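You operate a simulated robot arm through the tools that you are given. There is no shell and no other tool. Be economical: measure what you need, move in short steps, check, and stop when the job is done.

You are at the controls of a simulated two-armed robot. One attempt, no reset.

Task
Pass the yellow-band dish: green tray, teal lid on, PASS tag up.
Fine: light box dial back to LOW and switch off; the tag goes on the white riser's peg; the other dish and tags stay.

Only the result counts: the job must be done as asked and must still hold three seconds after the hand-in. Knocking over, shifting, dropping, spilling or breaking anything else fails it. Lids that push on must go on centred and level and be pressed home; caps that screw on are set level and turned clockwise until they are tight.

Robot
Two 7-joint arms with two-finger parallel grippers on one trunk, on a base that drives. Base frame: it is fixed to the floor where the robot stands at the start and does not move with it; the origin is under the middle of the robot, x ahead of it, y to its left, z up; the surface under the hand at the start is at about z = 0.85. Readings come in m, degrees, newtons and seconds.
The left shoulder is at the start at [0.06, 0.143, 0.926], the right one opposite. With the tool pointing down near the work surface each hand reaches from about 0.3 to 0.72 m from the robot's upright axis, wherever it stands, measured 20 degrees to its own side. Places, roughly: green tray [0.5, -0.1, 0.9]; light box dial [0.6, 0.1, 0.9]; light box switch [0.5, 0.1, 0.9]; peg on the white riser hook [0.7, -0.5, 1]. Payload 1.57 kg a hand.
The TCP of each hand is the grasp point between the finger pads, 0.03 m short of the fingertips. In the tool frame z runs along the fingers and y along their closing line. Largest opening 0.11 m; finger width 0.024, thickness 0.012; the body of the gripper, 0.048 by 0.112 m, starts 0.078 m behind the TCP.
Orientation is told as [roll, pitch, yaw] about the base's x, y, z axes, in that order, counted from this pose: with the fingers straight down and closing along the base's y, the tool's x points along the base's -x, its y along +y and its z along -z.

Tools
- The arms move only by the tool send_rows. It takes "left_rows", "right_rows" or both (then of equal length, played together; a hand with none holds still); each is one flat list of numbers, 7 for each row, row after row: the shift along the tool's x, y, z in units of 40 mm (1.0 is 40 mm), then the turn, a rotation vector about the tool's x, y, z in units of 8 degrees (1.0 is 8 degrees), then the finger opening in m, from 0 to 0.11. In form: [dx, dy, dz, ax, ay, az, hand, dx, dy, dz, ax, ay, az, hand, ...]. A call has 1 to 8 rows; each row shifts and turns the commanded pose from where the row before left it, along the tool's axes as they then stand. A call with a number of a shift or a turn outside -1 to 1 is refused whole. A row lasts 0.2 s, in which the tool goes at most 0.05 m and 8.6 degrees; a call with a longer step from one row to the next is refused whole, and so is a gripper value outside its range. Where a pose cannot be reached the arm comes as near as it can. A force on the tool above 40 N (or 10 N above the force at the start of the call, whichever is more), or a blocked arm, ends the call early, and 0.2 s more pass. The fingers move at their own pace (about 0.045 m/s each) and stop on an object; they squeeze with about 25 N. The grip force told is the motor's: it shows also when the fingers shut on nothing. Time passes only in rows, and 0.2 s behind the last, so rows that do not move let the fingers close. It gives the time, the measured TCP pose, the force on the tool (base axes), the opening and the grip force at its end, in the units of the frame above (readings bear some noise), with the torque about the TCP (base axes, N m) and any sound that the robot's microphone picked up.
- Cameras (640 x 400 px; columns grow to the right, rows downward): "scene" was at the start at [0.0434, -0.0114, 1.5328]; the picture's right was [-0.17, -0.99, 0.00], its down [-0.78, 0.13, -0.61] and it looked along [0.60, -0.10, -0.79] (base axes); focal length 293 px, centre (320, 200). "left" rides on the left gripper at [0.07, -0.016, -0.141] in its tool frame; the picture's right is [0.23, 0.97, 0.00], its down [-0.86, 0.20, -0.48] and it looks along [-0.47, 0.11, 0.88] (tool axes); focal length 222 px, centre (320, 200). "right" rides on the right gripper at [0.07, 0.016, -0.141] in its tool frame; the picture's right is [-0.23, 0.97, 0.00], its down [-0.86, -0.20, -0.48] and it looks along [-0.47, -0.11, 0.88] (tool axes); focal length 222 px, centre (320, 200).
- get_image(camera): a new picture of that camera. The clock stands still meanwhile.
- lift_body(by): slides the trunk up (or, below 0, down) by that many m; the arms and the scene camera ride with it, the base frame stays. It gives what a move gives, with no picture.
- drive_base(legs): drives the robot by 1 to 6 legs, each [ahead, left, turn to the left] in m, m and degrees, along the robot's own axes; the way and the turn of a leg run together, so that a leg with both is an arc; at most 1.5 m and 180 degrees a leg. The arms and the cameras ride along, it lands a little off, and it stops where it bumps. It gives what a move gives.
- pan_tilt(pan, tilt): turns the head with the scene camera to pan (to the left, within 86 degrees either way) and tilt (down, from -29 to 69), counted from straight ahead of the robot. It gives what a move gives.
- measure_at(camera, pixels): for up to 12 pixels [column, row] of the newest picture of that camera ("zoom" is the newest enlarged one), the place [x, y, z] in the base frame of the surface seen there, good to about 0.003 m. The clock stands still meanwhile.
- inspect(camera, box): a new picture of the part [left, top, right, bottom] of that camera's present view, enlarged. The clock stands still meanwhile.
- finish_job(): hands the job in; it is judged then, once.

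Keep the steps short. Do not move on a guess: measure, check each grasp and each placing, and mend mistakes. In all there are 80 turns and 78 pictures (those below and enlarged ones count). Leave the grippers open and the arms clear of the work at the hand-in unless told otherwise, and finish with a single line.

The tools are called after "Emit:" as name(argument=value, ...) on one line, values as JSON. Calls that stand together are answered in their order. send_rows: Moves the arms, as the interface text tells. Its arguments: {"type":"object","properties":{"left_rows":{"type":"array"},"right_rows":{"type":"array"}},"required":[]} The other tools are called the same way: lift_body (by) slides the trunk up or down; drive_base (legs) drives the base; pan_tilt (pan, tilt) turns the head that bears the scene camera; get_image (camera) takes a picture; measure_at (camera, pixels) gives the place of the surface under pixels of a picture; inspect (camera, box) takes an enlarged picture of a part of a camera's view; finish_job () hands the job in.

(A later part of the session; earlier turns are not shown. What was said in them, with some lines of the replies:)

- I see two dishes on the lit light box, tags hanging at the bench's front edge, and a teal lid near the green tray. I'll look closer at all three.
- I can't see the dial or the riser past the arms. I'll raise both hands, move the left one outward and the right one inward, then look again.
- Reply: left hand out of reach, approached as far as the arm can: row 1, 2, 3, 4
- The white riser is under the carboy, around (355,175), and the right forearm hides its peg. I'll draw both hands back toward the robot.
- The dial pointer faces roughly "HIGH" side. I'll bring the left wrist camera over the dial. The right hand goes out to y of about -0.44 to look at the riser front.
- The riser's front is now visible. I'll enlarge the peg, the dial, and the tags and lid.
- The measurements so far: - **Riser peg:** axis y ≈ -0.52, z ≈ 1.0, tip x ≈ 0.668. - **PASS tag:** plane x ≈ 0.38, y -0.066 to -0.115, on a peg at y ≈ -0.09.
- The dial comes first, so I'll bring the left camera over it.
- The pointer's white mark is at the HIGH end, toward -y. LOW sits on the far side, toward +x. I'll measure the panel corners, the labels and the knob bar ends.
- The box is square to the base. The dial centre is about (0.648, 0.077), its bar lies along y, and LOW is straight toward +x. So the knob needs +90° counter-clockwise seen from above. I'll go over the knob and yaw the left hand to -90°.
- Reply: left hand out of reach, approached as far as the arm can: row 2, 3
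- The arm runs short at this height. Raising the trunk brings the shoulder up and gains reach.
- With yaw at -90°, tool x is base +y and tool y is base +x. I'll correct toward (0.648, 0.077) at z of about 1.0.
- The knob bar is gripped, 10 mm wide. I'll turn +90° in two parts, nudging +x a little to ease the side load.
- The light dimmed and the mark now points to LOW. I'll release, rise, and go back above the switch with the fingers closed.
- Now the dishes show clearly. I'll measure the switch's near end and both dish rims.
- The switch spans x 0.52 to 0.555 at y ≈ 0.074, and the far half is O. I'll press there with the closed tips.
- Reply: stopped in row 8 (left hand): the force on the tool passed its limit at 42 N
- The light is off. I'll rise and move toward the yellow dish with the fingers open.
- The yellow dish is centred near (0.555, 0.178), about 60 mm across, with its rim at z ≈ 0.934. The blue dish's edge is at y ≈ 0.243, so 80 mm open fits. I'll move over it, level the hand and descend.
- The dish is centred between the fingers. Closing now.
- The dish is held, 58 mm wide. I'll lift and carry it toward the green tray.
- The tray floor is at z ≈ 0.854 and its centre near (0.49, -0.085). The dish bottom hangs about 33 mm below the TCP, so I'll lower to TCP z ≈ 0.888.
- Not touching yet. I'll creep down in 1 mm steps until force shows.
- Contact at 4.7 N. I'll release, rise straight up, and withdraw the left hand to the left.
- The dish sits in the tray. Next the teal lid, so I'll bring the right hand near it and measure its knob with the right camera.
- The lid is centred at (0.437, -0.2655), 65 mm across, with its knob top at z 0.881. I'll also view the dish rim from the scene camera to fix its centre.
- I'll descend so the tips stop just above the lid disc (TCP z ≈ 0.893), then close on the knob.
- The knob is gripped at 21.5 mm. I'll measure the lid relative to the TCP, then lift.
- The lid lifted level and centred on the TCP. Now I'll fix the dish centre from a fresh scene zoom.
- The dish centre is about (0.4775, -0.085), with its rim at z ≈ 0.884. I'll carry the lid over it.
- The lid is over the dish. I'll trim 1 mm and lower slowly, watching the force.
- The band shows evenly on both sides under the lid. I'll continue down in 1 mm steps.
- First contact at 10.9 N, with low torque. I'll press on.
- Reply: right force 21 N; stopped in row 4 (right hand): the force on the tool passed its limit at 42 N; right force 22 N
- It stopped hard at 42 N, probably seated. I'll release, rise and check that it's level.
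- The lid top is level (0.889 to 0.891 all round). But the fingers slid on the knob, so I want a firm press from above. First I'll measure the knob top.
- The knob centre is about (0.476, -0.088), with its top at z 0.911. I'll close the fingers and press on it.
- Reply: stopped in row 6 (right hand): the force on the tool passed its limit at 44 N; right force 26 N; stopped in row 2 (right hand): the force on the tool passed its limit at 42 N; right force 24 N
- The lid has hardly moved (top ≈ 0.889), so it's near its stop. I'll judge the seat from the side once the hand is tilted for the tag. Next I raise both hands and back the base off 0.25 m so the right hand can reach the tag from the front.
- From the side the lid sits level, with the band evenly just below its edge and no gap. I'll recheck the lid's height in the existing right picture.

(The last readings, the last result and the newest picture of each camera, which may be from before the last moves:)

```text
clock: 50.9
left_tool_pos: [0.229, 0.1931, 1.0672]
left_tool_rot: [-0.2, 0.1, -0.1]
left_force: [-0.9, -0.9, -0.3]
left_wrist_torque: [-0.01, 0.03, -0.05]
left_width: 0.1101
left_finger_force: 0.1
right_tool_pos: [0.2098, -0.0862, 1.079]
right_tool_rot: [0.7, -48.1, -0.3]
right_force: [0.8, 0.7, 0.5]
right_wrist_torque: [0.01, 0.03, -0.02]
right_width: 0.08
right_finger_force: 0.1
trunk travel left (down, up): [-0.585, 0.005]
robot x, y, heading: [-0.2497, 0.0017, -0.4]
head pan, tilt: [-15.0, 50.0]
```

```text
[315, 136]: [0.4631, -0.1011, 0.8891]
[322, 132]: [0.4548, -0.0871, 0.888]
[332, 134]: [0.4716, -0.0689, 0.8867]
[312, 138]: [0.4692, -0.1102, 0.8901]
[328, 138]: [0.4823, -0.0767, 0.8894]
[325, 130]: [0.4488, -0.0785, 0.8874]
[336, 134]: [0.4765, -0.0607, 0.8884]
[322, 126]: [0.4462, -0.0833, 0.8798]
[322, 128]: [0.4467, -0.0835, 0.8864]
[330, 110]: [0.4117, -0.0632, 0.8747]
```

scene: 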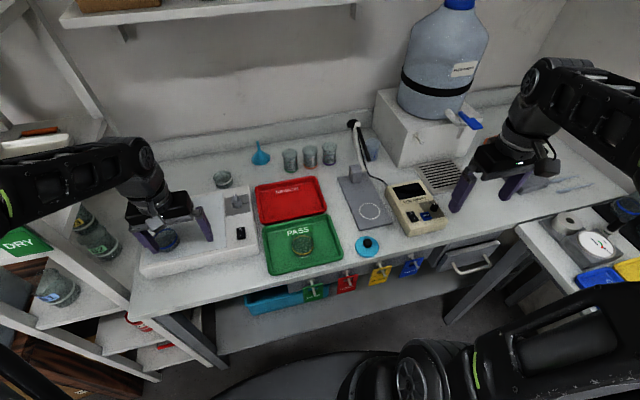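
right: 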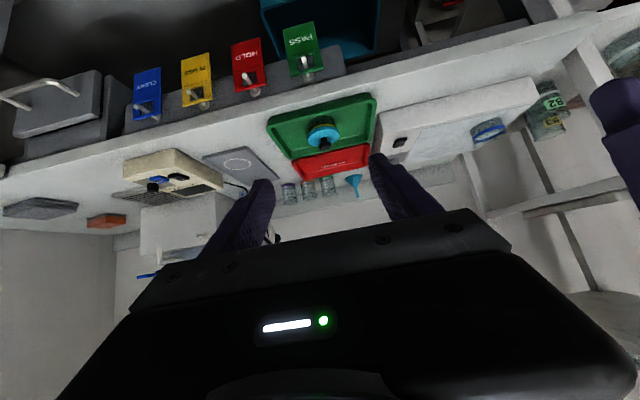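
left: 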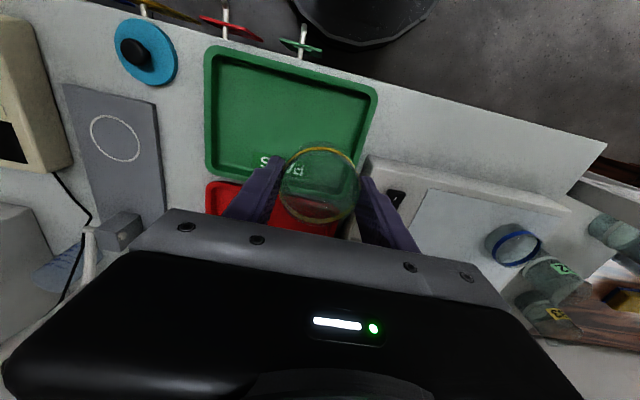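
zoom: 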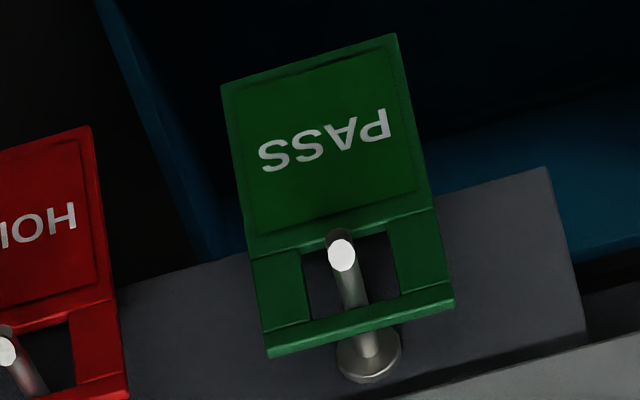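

The lid is level and home. For the tag, the plan is to straddle its side edges (y ≈ -0.116 to -0.064) with the hand tilted 48° from the front. I'll first lower to a point in front of it.

Emit:
send_rows(right_rows=[0.544, -0.0134, 0.7, 0, 0, 0, 0.08, 0.544, -0.0134, 0.7, 0, 0, 0, 0.08, 0.544, -0.0134, 0.7, 0, 0, 0, 0.08, 0.544, -0.0134, 0.7, 0, 0, 0, 0.08, 0.544, -0.0134, 0.7, 0, 0, 0, 0.08, 0.544, -0.0134, 0.7, 0, 0, 0, 0.08, 0.544, -0.0134, 0.7, 0, 0, 0, 0.08, 0.544, -0.0134, 0.7, 0, 0, 0, 0.08])

Emit:
get_image(camera="right")

```text
clock: 52.7
left_tool_pos: [0.2291, 0.1938, 1.0664]
left_tool_rot: [-0.1, 0.1, -0.2]
left_force: [0.8, 0.6, 0.0]
left_wrist_torque: [-0.01, 0.0, 0.02]
left_width: 0.1097
left_finger_force: 0.0
right_tool_pos: [0.262, -0.0895, 0.7981]
right_tool_rot: [0.6, -48.1, -0.5]
right_force: [0.1, -0.1, 0.9]
right_wrist_torque: [-0.02, -0.03, 0.0]
right_width: 0.08
right_finger_force: 0.0
trunk travel left (down, up): [-0.585, 0.005]
robot x, y, heading: [-0.247, 0.0031, 0.1]
head pan, tilt: [-15.0, 50.0]
```

```text
20 pictures are left
```

right: 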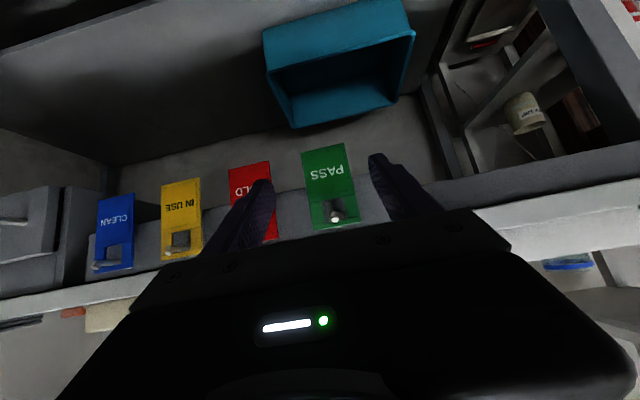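

Emit:
measure_at(camera="right", pixels=[[305, 165], [343, 160], [309, 195], [351, 190], [314, 226], [356, 220], [330, 180], [304, 153], [344, 145], [334, 218], [335, 208], [268, 180]])

```text
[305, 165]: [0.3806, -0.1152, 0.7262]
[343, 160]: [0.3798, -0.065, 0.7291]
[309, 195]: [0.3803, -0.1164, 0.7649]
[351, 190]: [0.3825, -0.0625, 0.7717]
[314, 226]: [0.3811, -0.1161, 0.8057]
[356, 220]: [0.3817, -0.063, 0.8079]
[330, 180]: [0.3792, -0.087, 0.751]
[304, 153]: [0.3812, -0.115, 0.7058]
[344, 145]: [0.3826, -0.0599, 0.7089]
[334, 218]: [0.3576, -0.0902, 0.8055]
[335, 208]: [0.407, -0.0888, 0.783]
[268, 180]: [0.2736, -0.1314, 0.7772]
```

The tag is centred at y ≈ -0.089, 53 mm wide, at x ≈ 0.381. I'll advance to straddle it.

Emit:
send_rows(right_rows=[-0.27, 0, 0.635, 0, 0, 0, 0.08, -0.27, 0, 0.635, 0, 0, 0, 0.08, -0.27, 0, 0.635, 0, 0, 0, 0.08, -0.26, 0, 0.635, 0, 0, 0, 0.08])

Emit:
get_image(camera="right")

```text
clock: 53.7
left_tool_pos: [0.229, 0.1937, 1.0666]
left_tool_rot: [-0.1, 0.0, -0.2]
left_force: [-0.5, 0.1, 0.1]
left_wrist_torque: [0.02, -0.01, 0.0]
left_width: 0.11
left_finger_force: 0.1
right_tool_pos: [0.3649, -0.0904, 0.7625]
right_tool_rot: [0.5, -48.1, -0.4]
right_force: [-0.3, -0.9, 0.6]
right_wrist_torque: [0.0, -0.02, -0.01]
right_width: 0.0798
right_finger_force: 0.0
trunk travel left (down, up): [-0.585, 0.005]
robot x, y, heading: [-0.2525, -0.0009, 0.0]
head pan, tilt: [-15.0, 50.0]
```

```text
19 pictures are left
```

right: 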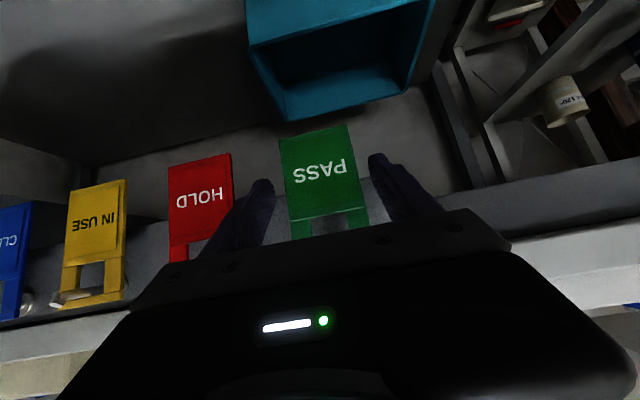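

The fingers straddle the tag's edges. I'll close gently and check.

Emit:
send_rows(right_rows=[0, 0.02, 0, 0, 0, 0, 0.045, 0, 0, 0, 0, 0, 0, 0.045, 0, 0, 0, 0, 0, 0, 0.045])

Emit:
get_image(camera="right")

```text
clock: 54.5
left_tool_pos: [0.2279, 0.1943, 1.0677]
left_tool_rot: [-0.1, 0.2, -0.1]
left_force: [1.0, 0.4, 0.2]
left_wrist_torque: [0.0, -0.01, -0.01]
left_width: 0.1102
left_finger_force: 0.1
right_tool_pos: [0.3641, -0.0903, 0.7639]
right_tool_rot: [0.5, -48.0, -0.5]
right_force: [0.0, -0.4, -0.3]
right_wrist_torque: [-0.02, 0.01, -0.03]
right_width: 0.0583
right_finger_force: 25.5
trunk travel left (down, up): [-0.585, 0.005]
robot x, y, heading: [-0.2507, 0.0002, -0.0]
head pan, tilt: [-15.0, 50.0]
```

```text
18 pictures are left
```

right: 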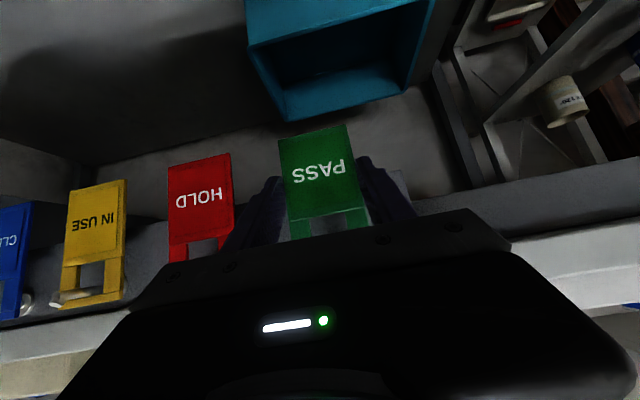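

The tag is gripped at 58 mm. I'll lift 5 mm off the peg, then pull straight back 60 mm.

Emit:
send_rows(right_rows=[-0.093, 0, -0.084, 0, 0, 0, 0.045, 0, 0, 0, 0, 0, 0, 0.045, 0.2, 0, -0.223, 0, 0, 0, 0.045, 0.2, 0, -0.223, 0, 0, 0, 0.045, 0.2, 0, -0.223, 0, 0, 0, 0.045, 0.2, 0, -0.223, 0, 0, 0, 0.045, 0.2, 0, -0.223, 0, 0, 0, 0.045, 0.2, 0, -0.223, 0, 0, 0, 0.045])

Emit:
get_image(camera="right")

```text
clock: 56.3
left_tool_pos: [0.2291, 0.1939, 1.0676]
left_tool_rot: [-0.1, 0.0, 0.0]
left_force: [0.1, 0.1, 0.3]
left_wrist_torque: [0.02, -0.02, -0.02]
left_width: 0.1098
left_finger_force: 0.0
right_tool_pos: [0.2929, -0.0907, 0.7673]
right_tool_rot: [0.6, -47.9, -0.5]
right_force: [0.0, -0.6, 0.0]
right_wrist_torque: [0.01, 0.0, 0.01]
right_width: 0.0584
right_finger_force: 25.5
trunk travel left (down, up): [-0.585, 0.005]
robot x, y, heading: [-0.2506, 0.0, -0.0]
head pan, tilt: [-15.0, 50.0]
```

```text
17 pictures are left
```

right: 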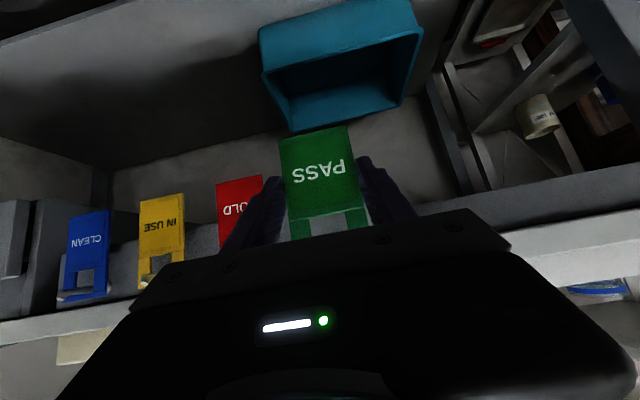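

The tag is free and in the hand. I'll measure its pose in the grip.

Emit:
measure_at(camera="right", pixels=[[284, 145], [345, 132], [320, 135], [322, 180], [290, 210], [360, 200], [320, 210], [298, 228], [355, 222]])

```text
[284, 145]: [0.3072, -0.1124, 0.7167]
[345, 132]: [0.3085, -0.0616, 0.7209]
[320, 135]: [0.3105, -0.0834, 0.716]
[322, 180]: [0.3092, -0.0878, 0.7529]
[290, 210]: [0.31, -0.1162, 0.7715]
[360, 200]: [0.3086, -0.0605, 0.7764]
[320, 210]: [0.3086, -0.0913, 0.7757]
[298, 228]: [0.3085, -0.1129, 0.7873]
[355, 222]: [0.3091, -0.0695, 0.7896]
```

The tag is upright, at x ≈ TCP + 0.016. I'll raise it to z ≈ 1.1 and shift the hand right before driving over toward the riser.

Emit:
send_rows(right_rows=[-0.766, 0, -0.69, 0, 0, 0, 0.045, -0.766, 0, -0.69, 0, 0, 0, 0.045, -0.766, 0, -0.69, 0, 0, 0, 0.045, -0.766, 0, -0.69, 0, 0, 0, 0.045, -0.766, 0, -0.69, 0, 0, 0, 0.045, -0.766, 0, -0.69, 0, 0, 0, 0.045, -0.766, 0, -0.69, 0, 0, 0, 0.045, -0.766, 0, -0.69, 0, 0, 0, 0.045])

Emit:
send_rows(right_rows=[0, -0.875, 0, 0, 0, 0, 0.045, 0, -0.875, 0, 0, 0, 0, 0.045, 0, -0.875, 0, 0, 0, 0, 0.045, 0, -0.875, 0, 0, 0, 0, 0.045, 0, -0.875, 0, 0, 0, 0, 0.045, 0, -0.875, 0, 0, 0, 0, 0.045, 0, -0.875, 0, 0, 0, 0, 0.045, 0, -0.875, 0, 0, 0, 0, 0.045])

Emit:
drive_base(legs=[[0, -0.15, 0], [0.2, 0, 0]])

Emit:
get_image(camera="right")

```text
clock: 58.1
left_tool_pos: [0.2281, 0.195, 1.0678]
left_tool_rot: [-0.2, -0.1, -0.2]
left_force: [0.2, -0.2, 0.3]
left_wrist_torque: [-0.01, -0.02, 0.02]
left_width: 0.11
left_finger_force: 0.2
right_tool_pos: [0.2921, -0.0909, 1.0972]
right_tool_rot: [0.6, -47.9, -0.4]
right_force: [-1.0, 0.6, 0.0]
right_wrist_torque: [0.02, 0.0, -0.01]
right_width: 0.0582
right_finger_force: 25.0
trunk travel left (down, up): [-0.585, 0.005]
robot x, y, heading: [-0.2511, 0.0018, -0.0]
head pan, tilt: [-15.0, 50.0]
```

```text
clock: 59.9
left_tool_pos: [0.2274, 0.1932, 1.0674]
left_tool_rot: [-0.2, 0.2, -0.2]
left_force: [0.2, -0.4, -0.3]
left_wrist_torque: [0.01, -0.01, -0.01]
left_width: 0.11
left_finger_force: 0.0
right_tool_pos: [0.2915, -0.3713, 1.0949]
right_tool_rot: [0.7, -48.0, -0.5]
right_force: [0.0, -1.4, -0.5]
right_wrist_torque: [0.01, -0.03, -0.01]
right_width: 0.0583
right_finger_force: 25.2
trunk travel left (down, up): [-0.585, 0.005]
robot x, y, heading: [-0.254, -0.0007, 0.0]
head pan, tilt: [-15.0, 50.0]
```

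```text
clock: 62.5
left_tool_pos: [0.4265, 0.0441, 1.0669]
left_tool_rot: [-0.1, 0.1, 0.0]
left_force: [-0.6, -0.4, 0.8]
left_wrist_torque: [-0.02, 0.06, 0.03]
left_width: 0.1099
left_finger_force: 0.1
right_tool_pos: [0.4918, -0.5233, 1.0957]
right_tool_rot: [0.5, -48.1, -0.4]
right_force: [0.4, -0.3, -0.2]
right_wrist_torque: [0.02, 0.01, -0.01]
right_width: 0.0581
right_finger_force: 25.1
trunk travel left (down, up): [-0.585, 0.005]
robot x, y, heading: [-0.0512, -0.1508, 0.0]
head pan, tilt: [-15.0, 50.0]
```

```text
16 pictures are left
```

right: 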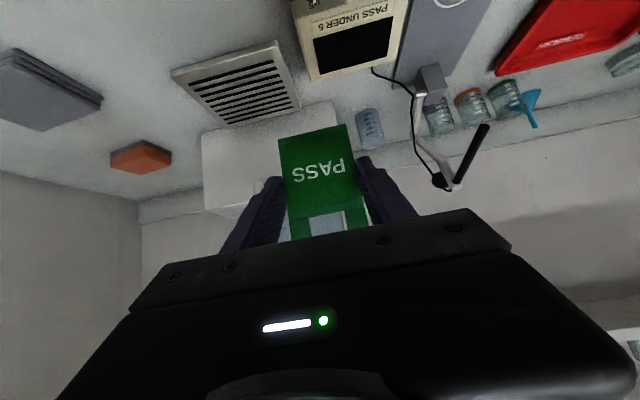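

The hand is in line with the riser at y -0.523. I'll lower to approach height, x ≈ 0.60, short of the peg tip, and aim the head there.

Emit:
send_rows(right_rows=[0.122, 0.014, 0.836, 0, 0, 0, 0.045, 0.122, 0.014, 0.836, 0, 0, 0, 0.045, 0.122, 0.014, 0.836, 0, 0, 0, 0.045, 0.122, 0.014, 0.836, 0, 0, 0, 0.045, 0.122, 0.014, 0.836, 0, 0, 0, 0.045])

Emit:
pan_tilt(pan=-28, tilt=40)

Emit:
get_image(camera="scene")

```text
clock: 63.7
left_tool_pos: [0.4267, 0.0432, 1.0669]
left_tool_rot: [0.0, 0.0, 0.0]
left_force: [0.6, 0.0, -0.8]
left_wrist_torque: [0.01, 0.03, -0.03]
left_width: 0.11
left_finger_force: 0.0
right_tool_pos: [0.5983, -0.5187, 0.9659]
right_tool_rot: [0.4, -48.0, -0.3]
right_force: [0.2, -0.3, 0.3]
right_wrist_torque: [-0.03, 0.02, -0.01]
right_width: 0.0585
right_finger_force: 25.0
trunk travel left (down, up): [-0.585, 0.005]
robot x, y, heading: [-0.0538, -0.1516, -0.1]
head pan, tilt: [-15.0, 50.0]
```

```text
clock: 64.5
left_tool_pos: [0.4271, 0.0444, 1.0665]
left_tool_rot: [0.0, 0.0, 0.0]
left_force: [0.4, -0.2, -0.2]
left_wrist_torque: [-0.06, 0.01, -0.04]
left_width: 0.1097
left_finger_force: 0.1
right_tool_pos: [0.5971, -0.5191, 0.9668]
right_tool_rot: [0.6, -47.9, -0.3]
right_force: [0.4, 0.8, 0.2]
right_wrist_torque: [0.0, 0.01, 0.01]
right_width: 0.0583
right_finger_force: 24.9
trunk travel left (down, up): [-0.585, 0.005]
robot x, y, heading: [-0.0556, -0.1501, -0.2]
head pan, tilt: [-28.0, 40.0]
```

```text
15 pictures are left
```

scene: 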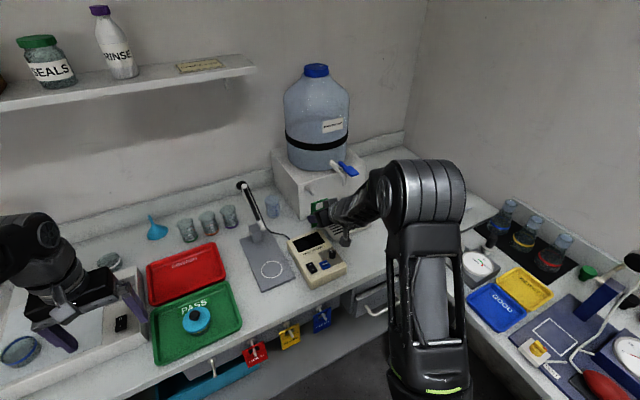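

The scene camera sees the tag and the peg near (315,200). I'll zoom in and measure both.

Emit:
inspect(camera="scene", box=[285, 170, 357, 215])

```text
8.89 times, centred on (321, 192) of scene
```

zoom: 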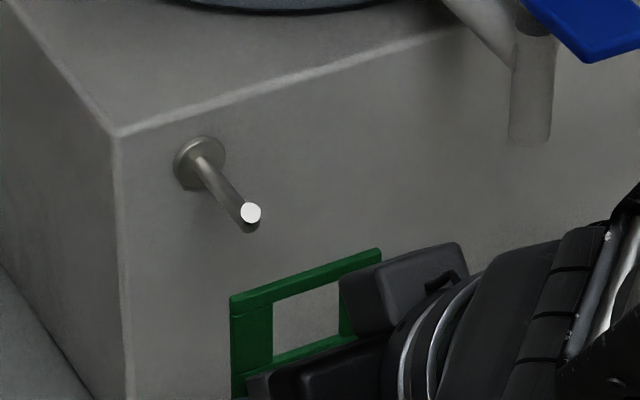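

Emit:
measure_at(camera="zoom", pixels=[[250, 212], [246, 222], [210, 172], [225, 190], [310, 270], [375, 252], [237, 310], [240, 300], [250, 340], [310, 277], [300, 350], [200, 165]])

```text
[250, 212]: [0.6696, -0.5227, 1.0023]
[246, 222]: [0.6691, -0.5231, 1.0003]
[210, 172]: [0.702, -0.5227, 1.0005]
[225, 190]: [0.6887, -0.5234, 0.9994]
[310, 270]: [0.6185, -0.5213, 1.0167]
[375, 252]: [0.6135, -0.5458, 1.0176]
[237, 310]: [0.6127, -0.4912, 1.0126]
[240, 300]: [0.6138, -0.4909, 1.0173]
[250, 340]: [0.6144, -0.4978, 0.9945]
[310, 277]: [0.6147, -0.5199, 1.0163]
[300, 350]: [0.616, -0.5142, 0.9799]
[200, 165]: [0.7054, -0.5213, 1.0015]
```

The peg axis is at y -0.5225, z 1.0005. The tag window spans z 0.983 to 1.010 and is centred at y -0.5185. I'll shift 3 mm right and slide 75 mm forward.

Emit:
send_rows(right_rows=[0, -0.08, 0, 0, 0, 0, 0.045, -0.251, 0, 0.279, 0, 0, 0, 0.045, -0.251, 0, 0.279, 0, 0, 0, 0.045, -0.251, 0, 0.279, 0, 0, 0, 0.045, -0.251, 0, 0.279, 0, 0, 0, 0.045, -0.251, 0, 0.279, 0, 0, 0, 0.045])

Emit:
inspect(camera="scene", box=[285, 170, 357, 215])

```text
clock: 65.9
left_tool_pos: [0.4271, 0.0448, 1.0669]
left_tool_rot: [0.0, 0.1, 0.0]
left_force: [0.9, 0.0, -0.3]
left_wrist_torque: [-0.01, 0.04, -0.02]
left_width: 0.1101
left_finger_force: 0.1
right_tool_pos: [0.6725, -0.5209, 0.9658]
right_tool_rot: [0.6, -47.9, -0.4]
right_force: [0.7, 0.0, 0.0]
right_wrist_torque: [-0.02, 0.04, 0.01]
right_width: 0.0584
right_finger_force: 24.9
trunk travel left (down, up): [-0.585, 0.005]
robot x, y, heading: [-0.0537, -0.1483, -0.1]
head pan, tilt: [-28.0, 40.0]
```

```text
8.89 times, centred on (321, 192) of scene
```

zoom: 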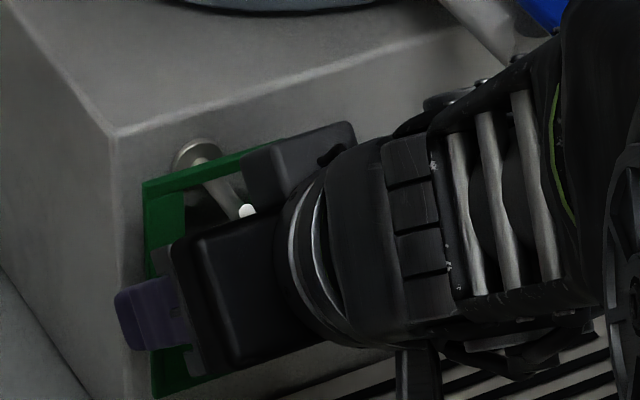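

The peg passes through the window. I'll lower about 6 mm until the bar rests on the peg.

Emit:
send_rows(right_rows=[0.037, 0, 0.033, 0, 0, 0, 0.045, 0.037, 0, 0.033, 0, 0, 0, 0.045, 0.02, 0, 0.018, 0, 0, 0, 0.045, 0, 0, 0, 0, 0, 0, 0.045])

```text
clock: 66.9
left_tool_pos: [0.4273, 0.0438, 1.0664]
left_tool_rot: [-0.1, 0.1, 0.0]
left_force: [-0.4, 0.2, -1.1]
left_wrist_torque: [0.01, 0.0, 0.0]
left_width: 0.1101
left_finger_force: 0.1
right_tool_pos: [0.6723, -0.5225, 0.9601]
right_tool_rot: [0.6, -47.9, -0.5]
right_force: [-0.1, 0.1, 0.3]
right_wrist_torque: [-0.03, 0.02, 0.0]
right_width: 0.0584
right_finger_force: 25.4
trunk travel left (down, up): [-0.585, 0.005]
robot x, y, heading: [-0.0553, -0.1509, -0.3]
head pan, tilt: [-28.0, 40.0]
```

Emit:
send_rows(right_rows=[0.018, 0, 0.017, 0, 0, 0, 0.045, 0.018, 0, 0.017, 0, 0, 0, 0.045, 0, 0, 0, 0, 0, 0, 0.045])

Emit:
inspect(camera="scene", box=[285, 170, 357, 215])

```text
clock: 67.7
left_tool_pos: [0.4271, 0.0436, 1.0661]
left_tool_rot: [-0.1, 0.1, 0.1]
left_force: [0.6, 0.4, 0.0]
left_wrist_torque: [-0.02, -0.03, 0.02]
left_width: 0.1102
left_finger_force: 0.0
right_tool_pos: [0.6721, -0.5217, 0.959]
right_tool_rot: [0.5, -48.0, -0.3]
right_force: [-0.3, 0.0, -1.2]
right_wrist_torque: [-0.01, -0.01, -0.02]
right_width: 0.0584
right_finger_force: 25.5
trunk travel left (down, up): [-0.585, 0.005]
robot x, y, heading: [-0.052, -0.1483, -0.1]
head pan, tilt: [-28.0, 40.0]
```

```text
8.89 times, centred on (321, 192) of scene
```

zoom: 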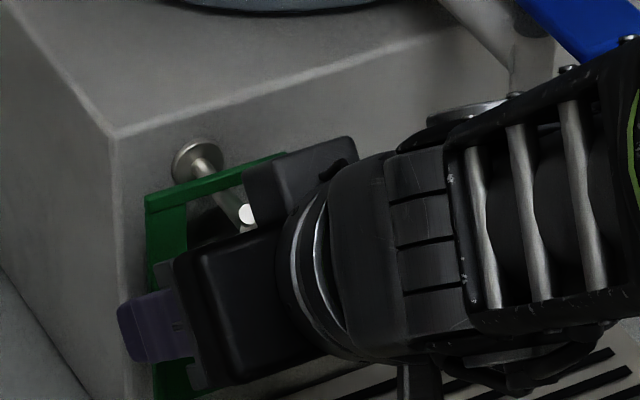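

Emit:
send_rows(right_rows=[0.018, 0, 0.017, 0, 0, 0, 0.045, 0.018, 0, 0.017, 0, 0, 0, 0.045, 0, 0, 0, 0, 0, 0, 0.045])

```text
clock: 68.5
left_tool_pos: [0.426, 0.0443, 1.0689]
left_tool_rot: [-0.1, 0.0, 0.0]
left_force: [-0.1, -0.4, 0.3]
left_wrist_torque: [-0.02, -0.02, -0.02]
left_width: 0.11
left_finger_force: 0.1
right_tool_pos: [0.6728, -0.5208, 0.9582]
right_tool_rot: [0.5, -48.1, -0.5]
right_force: [0.6, -0.5, 6.1]
right_wrist_torque: [-0.02, -0.06, -0.02]
right_width: 0.0584
right_finger_force: 24.8
trunk travel left (down, up): [-0.585, 0.005]
robot x, y, heading: [-0.0497, -0.1542, -0.1]
head pan, tilt: [-28.0, 40.0]
```

It rests on the peg at 6 N. I'll open the fingers and withdraw straight back.

Emit:
send_rows(right_rows=[0, 0, 0, 0, 0, 0, 0.08, 0, 0, 0, 0, 0, 0, 0.08, 0.25, 0, -0.28, 0, 0, 0, 0.08, 0.5, 0, -0.557, 0, 0, 0, 0.08, 0.5, 0, -0.557, 0, 0, 0, 0.08, 0.5, 0, -0.557, 0, 0, 0, 0.08, 0.5, 0, -0.557, 0, 0, 0, 0.08])

Emit:
inspect(camera="scene", box=[285, 165, 365, 215])

```text
clock: 70.1
left_tool_pos: [0.4254, 0.0445, 1.0674]
left_tool_rot: [-0.1, 0.0, 0.0]
left_force: [-0.2, 0.0, -0.3]
left_wrist_torque: [-0.01, 0.0, 0.01]
left_width: 0.1103
left_finger_force: 0.0
right_tool_pos: [0.5365, -0.5207, 0.9578]
right_tool_rot: [0.6, -48.2, -0.4]
right_force: [-0.7, 0.0, -0.1]
right_wrist_torque: [0.01, 0.0, -0.04]
right_width: 0.0798
right_finger_force: 0.0
trunk travel left (down, up): [-0.585, 0.005]
robot x, y, heading: [-0.0499, -0.1527, 0.1]
head pan, tilt: [-28.0, 40.0]
```

```text
8.00 times, centred on (325, 190) of scene
```

zoom: 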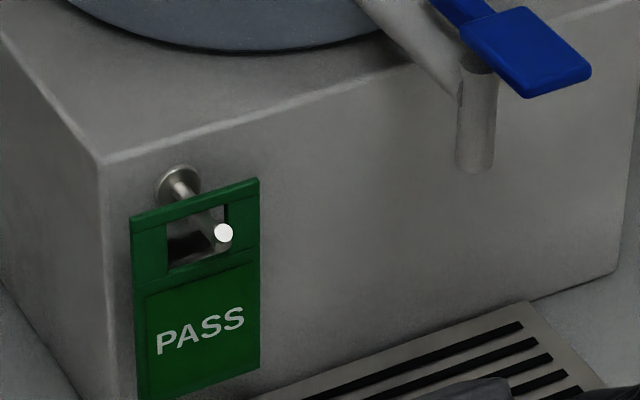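

The tag hangs straight with PASS facing out. I'll raise and withdraw the right hand, back off, then check the lid, dial and switch.

Emit:
send_rows(right_rows=[-0.65, 0, -0.585, 0, 0, 0, 0.08, -0.65, 0, -0.585, 0, 0, 0, 0.08, -0.65, 0, -0.585, 0, 0, 0, 0.11, -0.65, 0, -0.585, 0, 0, 0, 0.11])

Emit:
drive_base(legs=[[-0.2, 0, 0]])

Emit:
pan_tilt(pan=3, tilt=40)

Emit:
get_image(camera="scene")

```text
clock: 71.1
left_tool_pos: [0.4254, 0.0443, 1.0668]
left_tool_rot: [-0.1, 0.0, 0.0]
left_force: [0.2, -0.2, 0.4]
left_wrist_torque: [0.01, 0.0, -0.03]
left_width: 0.1102
left_finger_force: 0.0
right_tool_pos: [0.5374, -0.5214, 1.0977]
right_tool_rot: [0.6, -48.0, -0.5]
right_force: [0.7, 0.2, 0.7]
right_wrist_torque: [0.0, -0.03, 0.04]
right_width: 0.1097
right_finger_force: 0.1
trunk travel left (down, up): [-0.585, 0.005]
robot x, y, heading: [-0.0525, -0.1519, -0.0]
head pan, tilt: [-28.0, 40.0]
```

```text
clock: 72.7
left_tool_pos: [0.2259, 0.0435, 1.0684]
left_tool_rot: [0.0, 0.0, -0.1]
left_force: [0.3, -0.2, -0.5]
left_wrist_torque: [-0.01, -0.03, 0.01]
left_width: 0.1102
left_finger_force: 0.2
right_tool_pos: [0.337, -0.5209, 1.0974]
right_tool_rot: [0.5, -48.1, -0.3]
right_force: [-1.2, -0.5, -0.1]
right_wrist_torque: [-0.01, 0.0, -0.02]
right_width: 0.1098
right_finger_force: 0.0
trunk travel left (down, up): [-0.585, 0.005]
robot x, y, heading: [-0.2511, -0.1486, -0.1]
head pan, tilt: [-28.0, 40.0]
```

```text
clock: 73.6
left_tool_pos: [0.2283, 0.0442, 1.0663]
left_tool_rot: [-0.1, 0.0, 0.0]
left_force: [0.1, 0.9, -1.3]
left_wrist_torque: [0.01, 0.02, 0.01]
left_width: 0.1102
left_finger_force: 0.0
right_tool_pos: [0.3397, -0.5206, 1.0971]
right_tool_rot: [0.5, -48.0, -0.4]
right_force: [-0.2, 0.2, 0.8]
right_wrist_torque: [-0.02, 0.01, 0.0]
right_width: 0.1099
right_finger_force: 0.2
trunk travel left (down, up): [-0.585, 0.005]
robot x, y, heading: [-0.251, -0.1499, -0.0]
head pan, tilt: [3.0, 40.0]
```

```text
10 pictures are left
```

scene: 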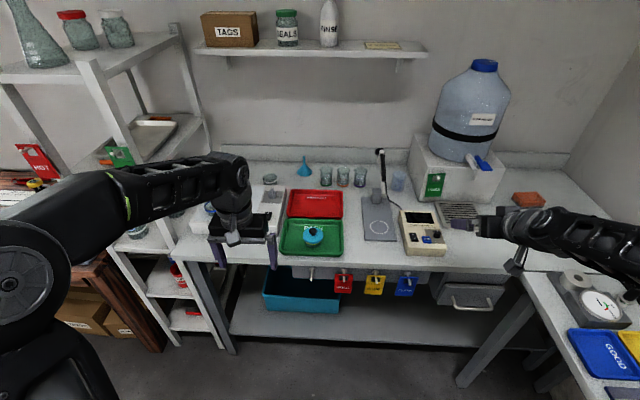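

Emit:
inspect(camera="scene", box=[245, 170, 355, 260])

Emit:
inspect(camera="scene", box=[296, 222, 332, 250])

```text
4.44 times, centred on (300, 215) of scene
```

zoom: 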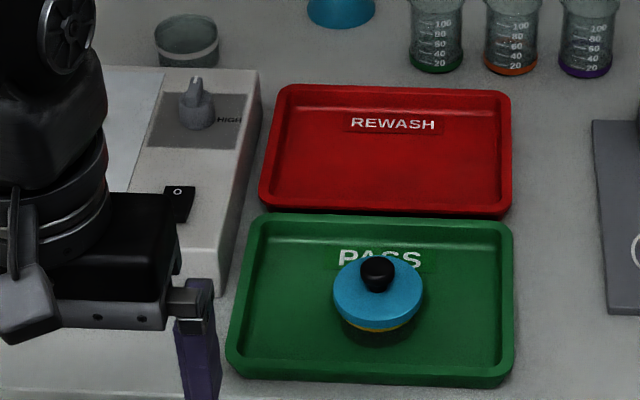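

```text
14.29 times, centred on (314, 236) of scene
```

zoom: 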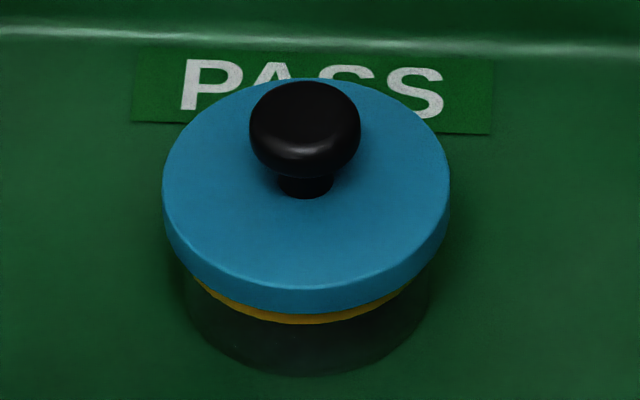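

Emit:
measure_at(camera="zoom", pixels=[[180, 190], [435, 190], [306, 280], [230, 250], [390, 250], [230, 110], [390, 110], [306, 230], [306, 318], [306, 306], [190, 235], [425, 230]])

```text
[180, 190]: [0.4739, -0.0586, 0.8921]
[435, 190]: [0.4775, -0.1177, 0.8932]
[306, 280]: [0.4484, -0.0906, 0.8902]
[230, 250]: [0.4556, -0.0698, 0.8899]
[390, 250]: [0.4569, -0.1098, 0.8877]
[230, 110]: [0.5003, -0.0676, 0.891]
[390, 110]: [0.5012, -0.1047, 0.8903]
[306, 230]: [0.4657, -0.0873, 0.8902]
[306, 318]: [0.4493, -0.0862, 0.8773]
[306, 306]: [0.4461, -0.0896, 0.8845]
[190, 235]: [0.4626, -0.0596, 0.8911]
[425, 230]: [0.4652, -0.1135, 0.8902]
```

The lid is level and centred. To be sure it's home, I'll give it one more steady press. The left hand moves aside, then the right hand comes back pointing down and the base drives forward.

Emit:
send_rows(left_rows=[0, 1, 0, 0, 0, 0, 0.11, 0, 1, 0, 0, 0, 0, 0.11, 0, 1, 0, 0, 0, 0, 0.11, 0, 1, 0, 0, 0, 0, 0.11, 0, 1, 0, 0, 0, 0, 0.11, 0, 0, 0, 0, 0, 0, 0.11, 0, 0, 0, 0, 0, 0, 0.11, 0, 0, 0, 0, 0, 0, 0.11], right_rows=[0, 1, 0, 0, 0, 0, 0.05, 0, 1, 0, 0, 0, 0, 0.05, 0, 1, 0, 0, 0, 0, 0.05, 0, 1, 0, 0, 0, 0, 0, 0, 1, 0, 0, 0, 0, 0, 0, 1, 0, 0, 0, 0, 0, 0, 1, 0, 0, 0, 0, 0, 0, 1, 0, 0, 0, 0, 0])

Emit:
send_rows(right_rows=[0, 0.9, 0, 0, 1, 0, 0, 0, 0.9, 0, 0, 1, 0, 0, 0, 0.97, 0, 0, 1, 0, 0, 0, 0, 0, 0, 1, 0, 0, 0, 0, 0, 0, 1, 0, 0, 0, 0, 0, 0, 1, 0, 0, 0.7, 0, 0, 0, 0, 0, 0, 0.7, 0, 0, 0, 0, 0, 0])

Emit:
drive_base(legs=[[0.2, 0, 0]])

```text
clock: 75.4
left_tool_pos: [0.2268, 0.245, 1.0663]
left_tool_rot: [-0.1, 0.2, 0.0]
left_force: [0.1, -0.8, -0.4]
left_wrist_torque: [-0.06, 0.03, 0.07]
left_width: 0.1099
left_finger_force: 0.0
right_tool_pos: [0.3395, -0.2, 1.0995]
right_tool_rot: [0.6, -48.0, -0.4]
right_force: [0.1, -0.7, 0.6]
right_wrist_torque: [-0.01, -0.03, -0.03]
right_width: 0.0
right_finger_force: 21.3
trunk travel left (down, up): [-0.585, 0.005]
robot x, y, heading: [-0.2513, -0.1501, 0.3]
head pan, tilt: [3.0, 40.0]
```

```text
clock: 77.2
left_tool_pos: [0.2263, 0.2443, 1.0662]
left_tool_rot: [-0.1, -0.1, 0.1]
left_force: [0.0, -0.4, -0.6]
left_wrist_torque: [-0.02, 0.0, 0.0]
left_width: 0.1101
left_finger_force: 0.0
right_tool_pos: [0.2798, -0.093, 1.0865]
right_tool_rot: [-0.2, -4.7, -0.3]
right_force: [-0.5, 0.6, -0.2]
right_wrist_torque: [0.01, -0.01, 0.01]
right_width: 0.0
right_finger_force: 21.7
right hand out of reach, approached as far as the arm can: row 6
trunk travel left (down, up): [-0.585, 0.005]
robot x, y, heading: [-0.2448, -0.1488, 0.2]
head pan, tilt: [3.0, 40.0]
```

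```text
clock: 78.8
left_tool_pos: [0.4284, 0.2442, 1.0662]
left_tool_rot: [-0.1, 0.1, 0.0]
left_force: [0.7, -0.6, -1.0]
left_wrist_torque: [0.0, 0.01, -0.02]
left_width: 0.11
left_finger_force: 0.2
right_tool_pos: [0.4828, -0.0935, 1.0853]
right_tool_rot: [-0.3, -4.7, -0.2]
right_force: [0.4, 0.5, -0.4]
right_wrist_torque: [0.0, 0.01, -0.02]
right_width: 0.0001
right_finger_force: 21.3
trunk travel left (down, up): [-0.585, 0.005]
robot x, y, heading: [-0.0491, -0.1501, -0.0]
head pan, tilt: [3.0, 40.0]
```

Emit:
send_rows(right_rows=[0, 0, 0, 0, 0.59, 0, 0, 0.17, 0.16, 0.5, 0, 0, 0, 0, 0, 0, 0.9, 0, 0, 0, 0, 0, 0, 0.9, 0, 0, 0, 0, 0, 0, 0.8, 0, 0, 0, 0, 0, 0, 0, 0, 0, 0, 0])

Emit:
inspect(camera="scene", box=[260, 220, 380, 310])

```text
clock: 80.2
left_tool_pos: [0.4286, 0.2442, 1.0669]
left_tool_rot: [-0.1, 0.0, 0.0]
left_force: [0.0, -0.4, -0.8]
left_wrist_torque: [0.01, -0.04, 0.0]
left_width: 0.1101
left_finger_force: 0.2
right_tool_pos: [0.4752, -0.0894, 0.9622]
right_tool_rot: [-0.3, 0.1, -0.4]
right_force: [0.4, 0.5, 0.4]
right_wrist_torque: [-0.01, -0.04, -0.02]
right_width: 0.0
right_finger_force: 21.4
trunk travel left (down, up): [-0.585, 0.005]
robot x, y, heading: [-0.0506, -0.1459, -0.1]
head pan, tilt: [3.0, 40.0]
```

```text
4.44 times, centred on (320, 265) of scene
```

zoom: 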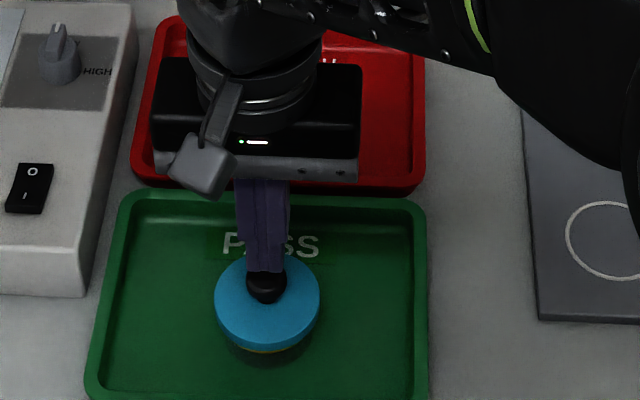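

Aligned over the knob. I'll move down to just above it, then press in 0.6 mm steps.

Emit:
send_rows(right_rows=[0, 0.03, 0.4, 0, 0, 0, 0, 0, 0, 0.06, 0, 0, 0, 0, 0, 0, 0.03, 0, 0, 0, 0, 0, 0, 0.03, 0, 0, 0, 0, 0, 0, 0, 0, 0, 0, 0])

Emit:
send_rows(right_rows=[0, 0, 0.015, 0, 0, 0, 0, 0, 0, 0.015, 0, 0, 0, 0, 0, 0, 0.015, 0, 0, 0, 0, 0, 0, 0.015, 0, 0, 0, 0, 0, 0, 0, 0, 0, 0, 0])

```text
clock: 81.4
left_tool_pos: [0.4277, 0.2456, 1.0658]
left_tool_rot: [-0.1, 0.1, 0.0]
left_force: [0.2, -0.2, 0.6]
left_wrist_torque: [0.04, 0.01, -0.02]
left_width: 0.1099
left_finger_force: 0.1
right_tool_pos: [0.4753, -0.0866, 0.9405]
right_tool_rot: [-0.3, -0.1, -0.4]
right_force: [0.8, -0.4, -0.4]
right_wrist_torque: [-0.01, 0.0, 0.03]
right_width: 0.0001
right_finger_force: 21.2
trunk travel left (down, up): [-0.585, 0.005]
robot x, y, heading: [-0.0526, -0.1491, -0.2]
head pan, tilt: [3.0, 40.0]
```

```text
clock: 82.6
left_tool_pos: [0.428, 0.2431, 1.0673]
left_tool_rot: [-0.1, -0.1, 0.0]
left_force: [-0.4, 0.2, -0.6]
left_wrist_torque: [0.01, -0.02, 0.01]
left_width: 0.11
left_finger_force: 0.0
right_tool_pos: [0.4737, -0.0869, 0.9399]
right_tool_rot: [-0.2, -0.1, -0.4]
right_force: [2.3, -0.8, 10.7]
right_wrist_torque: [-0.03, -0.07, 0.02]
right_width: 0.0
right_finger_force: 21.5
trunk travel left (down, up): [-0.585, 0.005]
robot x, y, heading: [-0.0502, -0.1506, 0.2]
head pan, tilt: [3.0, 40.0]
```

Emit:
send_rows(right_rows=[0, 0, 0.012, 0, 0, 0, 0, 0, 0, 0.012, 0, 0, 0, 0, 0, 0, 0.012, 0, 0, 0, 0, 0, 0, 0, 0, 0, 0, 0])

Emit:
send_rows(right_rows=[0, 0, 0.012, 0, 0, 0, 0, 0, 0, 0.012, 0, 0, 0, 0, 0, 0, 0, 0, 0, 0, 0, 0, 0, 0, 0, 0, 0, 0])

```text
clock: 83.6
left_tool_pos: [0.4255, 0.2439, 1.0677]
left_tool_rot: [-0.1, 0.0, 0.0]
left_force: [0.0, 0.0, -0.3]
left_wrist_torque: [-0.02, -0.01, 0.02]
left_width: 0.11
left_finger_force: 0.1
right_tool_pos: [0.4748, -0.0872, 0.9398]
right_tool_rot: [-0.1, -0.2, -0.4]
right_force: [1.5, -0.8, 27.8]
right_wrist_torque: [-0.02, -0.05, 0.0]
right_width: 0.0
right_finger_force: 21.3
trunk travel left (down, up): [-0.585, 0.005]
robot x, y, heading: [-0.0515, -0.1502, 0.0]
head pan, tilt: [3.0, 40.0]
```

```text
clock: 84.6
left_tool_pos: [0.4261, 0.2458, 1.0679]
left_tool_rot: [-0.1, -0.1, 0.1]
left_force: [-0.3, 0.6, 0.5]
left_wrist_torque: [-0.01, 0.02, -0.01]
left_width: 0.1098
left_finger_force: 0.0
right_tool_pos: [0.4736, -0.0865, 0.9402]
right_tool_rot: [-0.1, -0.3, -0.5]
right_force: [0.3, 0.0, 36.0]
right_wrist_torque: [0.06, -0.1, -0.01]
right_width: 0.0001
right_finger_force: 21.1
trunk travel left (down, up): [-0.585, 0.005]
robot x, y, heading: [-0.0473, -0.1531, 0.3]
head pan, tilt: [3.0, 40.0]
```

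It held 36 N steadily with no movement, so the lid is hard home. I'll rise straight up, open the hand, back off and make a final check.

Emit:
send_rows(right_rows=[0, 0, -0.5, 0, 0, 0, 0, 0, 0, -1, 0, 0, 0, 0, 0, 0, -1, 0, 0, 0, 0.05, 0, 0, -1, 0, 0, 0, 0.11, 0, 0, 0, 0, 0, 0, 0.11])

Emit:
drive_base(legs=[[-0.25, 0, 0]])

Emit:
pan_tilt(pan=-5, tilt=38)

Emit:
get_image(camera="scene")

Emit:
inspect(camera="scene", box=[200, 150, 480, 310])

```text
clock: 85.8
left_tool_pos: [0.4281, 0.2429, 1.0656]
left_tool_rot: [-0.1, 0.2, 0.0]
left_force: [0.1, -0.1, -0.6]
left_wrist_torque: [-0.01, -0.02, 0.03]
left_width: 0.1098
left_finger_force: 0.0
right_tool_pos: [0.4745, -0.0863, 1.0756]
right_tool_rot: [-0.3, 0.2, -0.3]
right_force: [0.2, -0.6, -0.5]
right_wrist_torque: [-0.02, -0.01, -0.01]
right_width: 0.0659
right_finger_force: 0.1
trunk travel left (down, up): [-0.585, 0.005]
robot x, y, heading: [-0.0539, -0.1545, -0.2]
head pan, tilt: [3.0, 40.0]
```

```text
clock: 87.6
left_tool_pos: [0.176, 0.244, 1.0671]
left_tool_rot: [0.0, 0.0, -0.1]
left_force: [0.4, -0.6, 0.2]
left_wrist_torque: [0.01, -0.02, 0.02]
left_width: 0.1099
left_finger_force: 0.1
right_tool_pos: [0.2227, -0.0861, 1.0756]
right_tool_rot: [-0.3, 0.0, -0.6]
right_force: [0.0, -0.6, 0.2]
right_wrist_torque: [0.04, 0.0, 0.03]
right_width: 0.1101
right_finger_force: 0.1
trunk travel left (down, up): [-0.585, 0.005]
robot x, y, heading: [-0.3006, -0.1488, -0.0]
head pan, tilt: [3.0, 40.0]
```

```text
clock: 88.3
left_tool_pos: [0.1774, 0.2438, 1.0663]
left_tool_rot: [-0.1, 0.2, -0.1]
left_force: [0.6, -0.1, 0.1]
left_wrist_torque: [0.01, -0.01, -0.01]
left_width: 0.1102
left_finger_force: 0.0
right_tool_pos: [0.2226, -0.0871, 1.0754]
right_tool_rot: [-0.4, 0.1, -0.5]
right_force: [-0.2, 0.0, 1.2]
right_wrist_torque: [-0.01, -0.05, 0.03]
right_width: 0.1099
right_finger_force: 0.2
trunk travel left (down, up): [-0.585, 0.005]
robot x, y, heading: [-0.3037, -0.1505, -0.1]
head pan, tilt: [-5.0, 38.0]
```

```text
6 pictures are left
```

scene: 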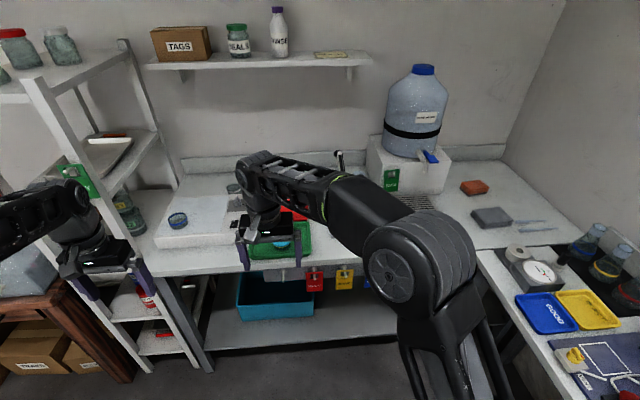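

```text
2.29 times, centred on (340, 230) of scene
```

zoom: 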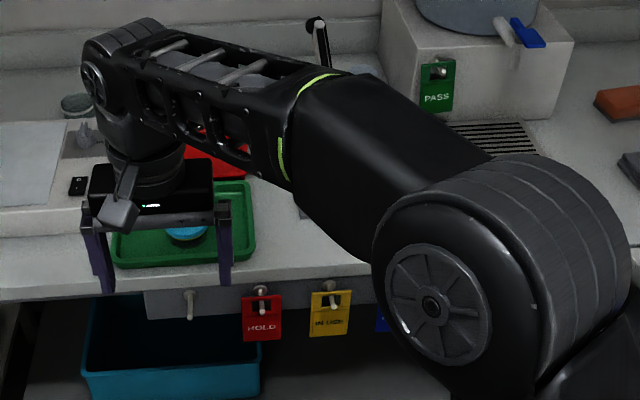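

Everything checks out:
- The tag hangs on the riser peg.
- The lidded dish is in the green tray.
- The light is off.
- The blue dish and the other tags look in place, though the arm partly hides the CLEAN tag.
- Both grippers are open and clear of the work.

I'll hand in.

Emit:
finish_job()

```text
The job is handed in.
```

The yellow-band dish is in the green tray with the teal lid pressed home, the PASS tag hangs on the white riser's peg, and the light box is at LOW and off.
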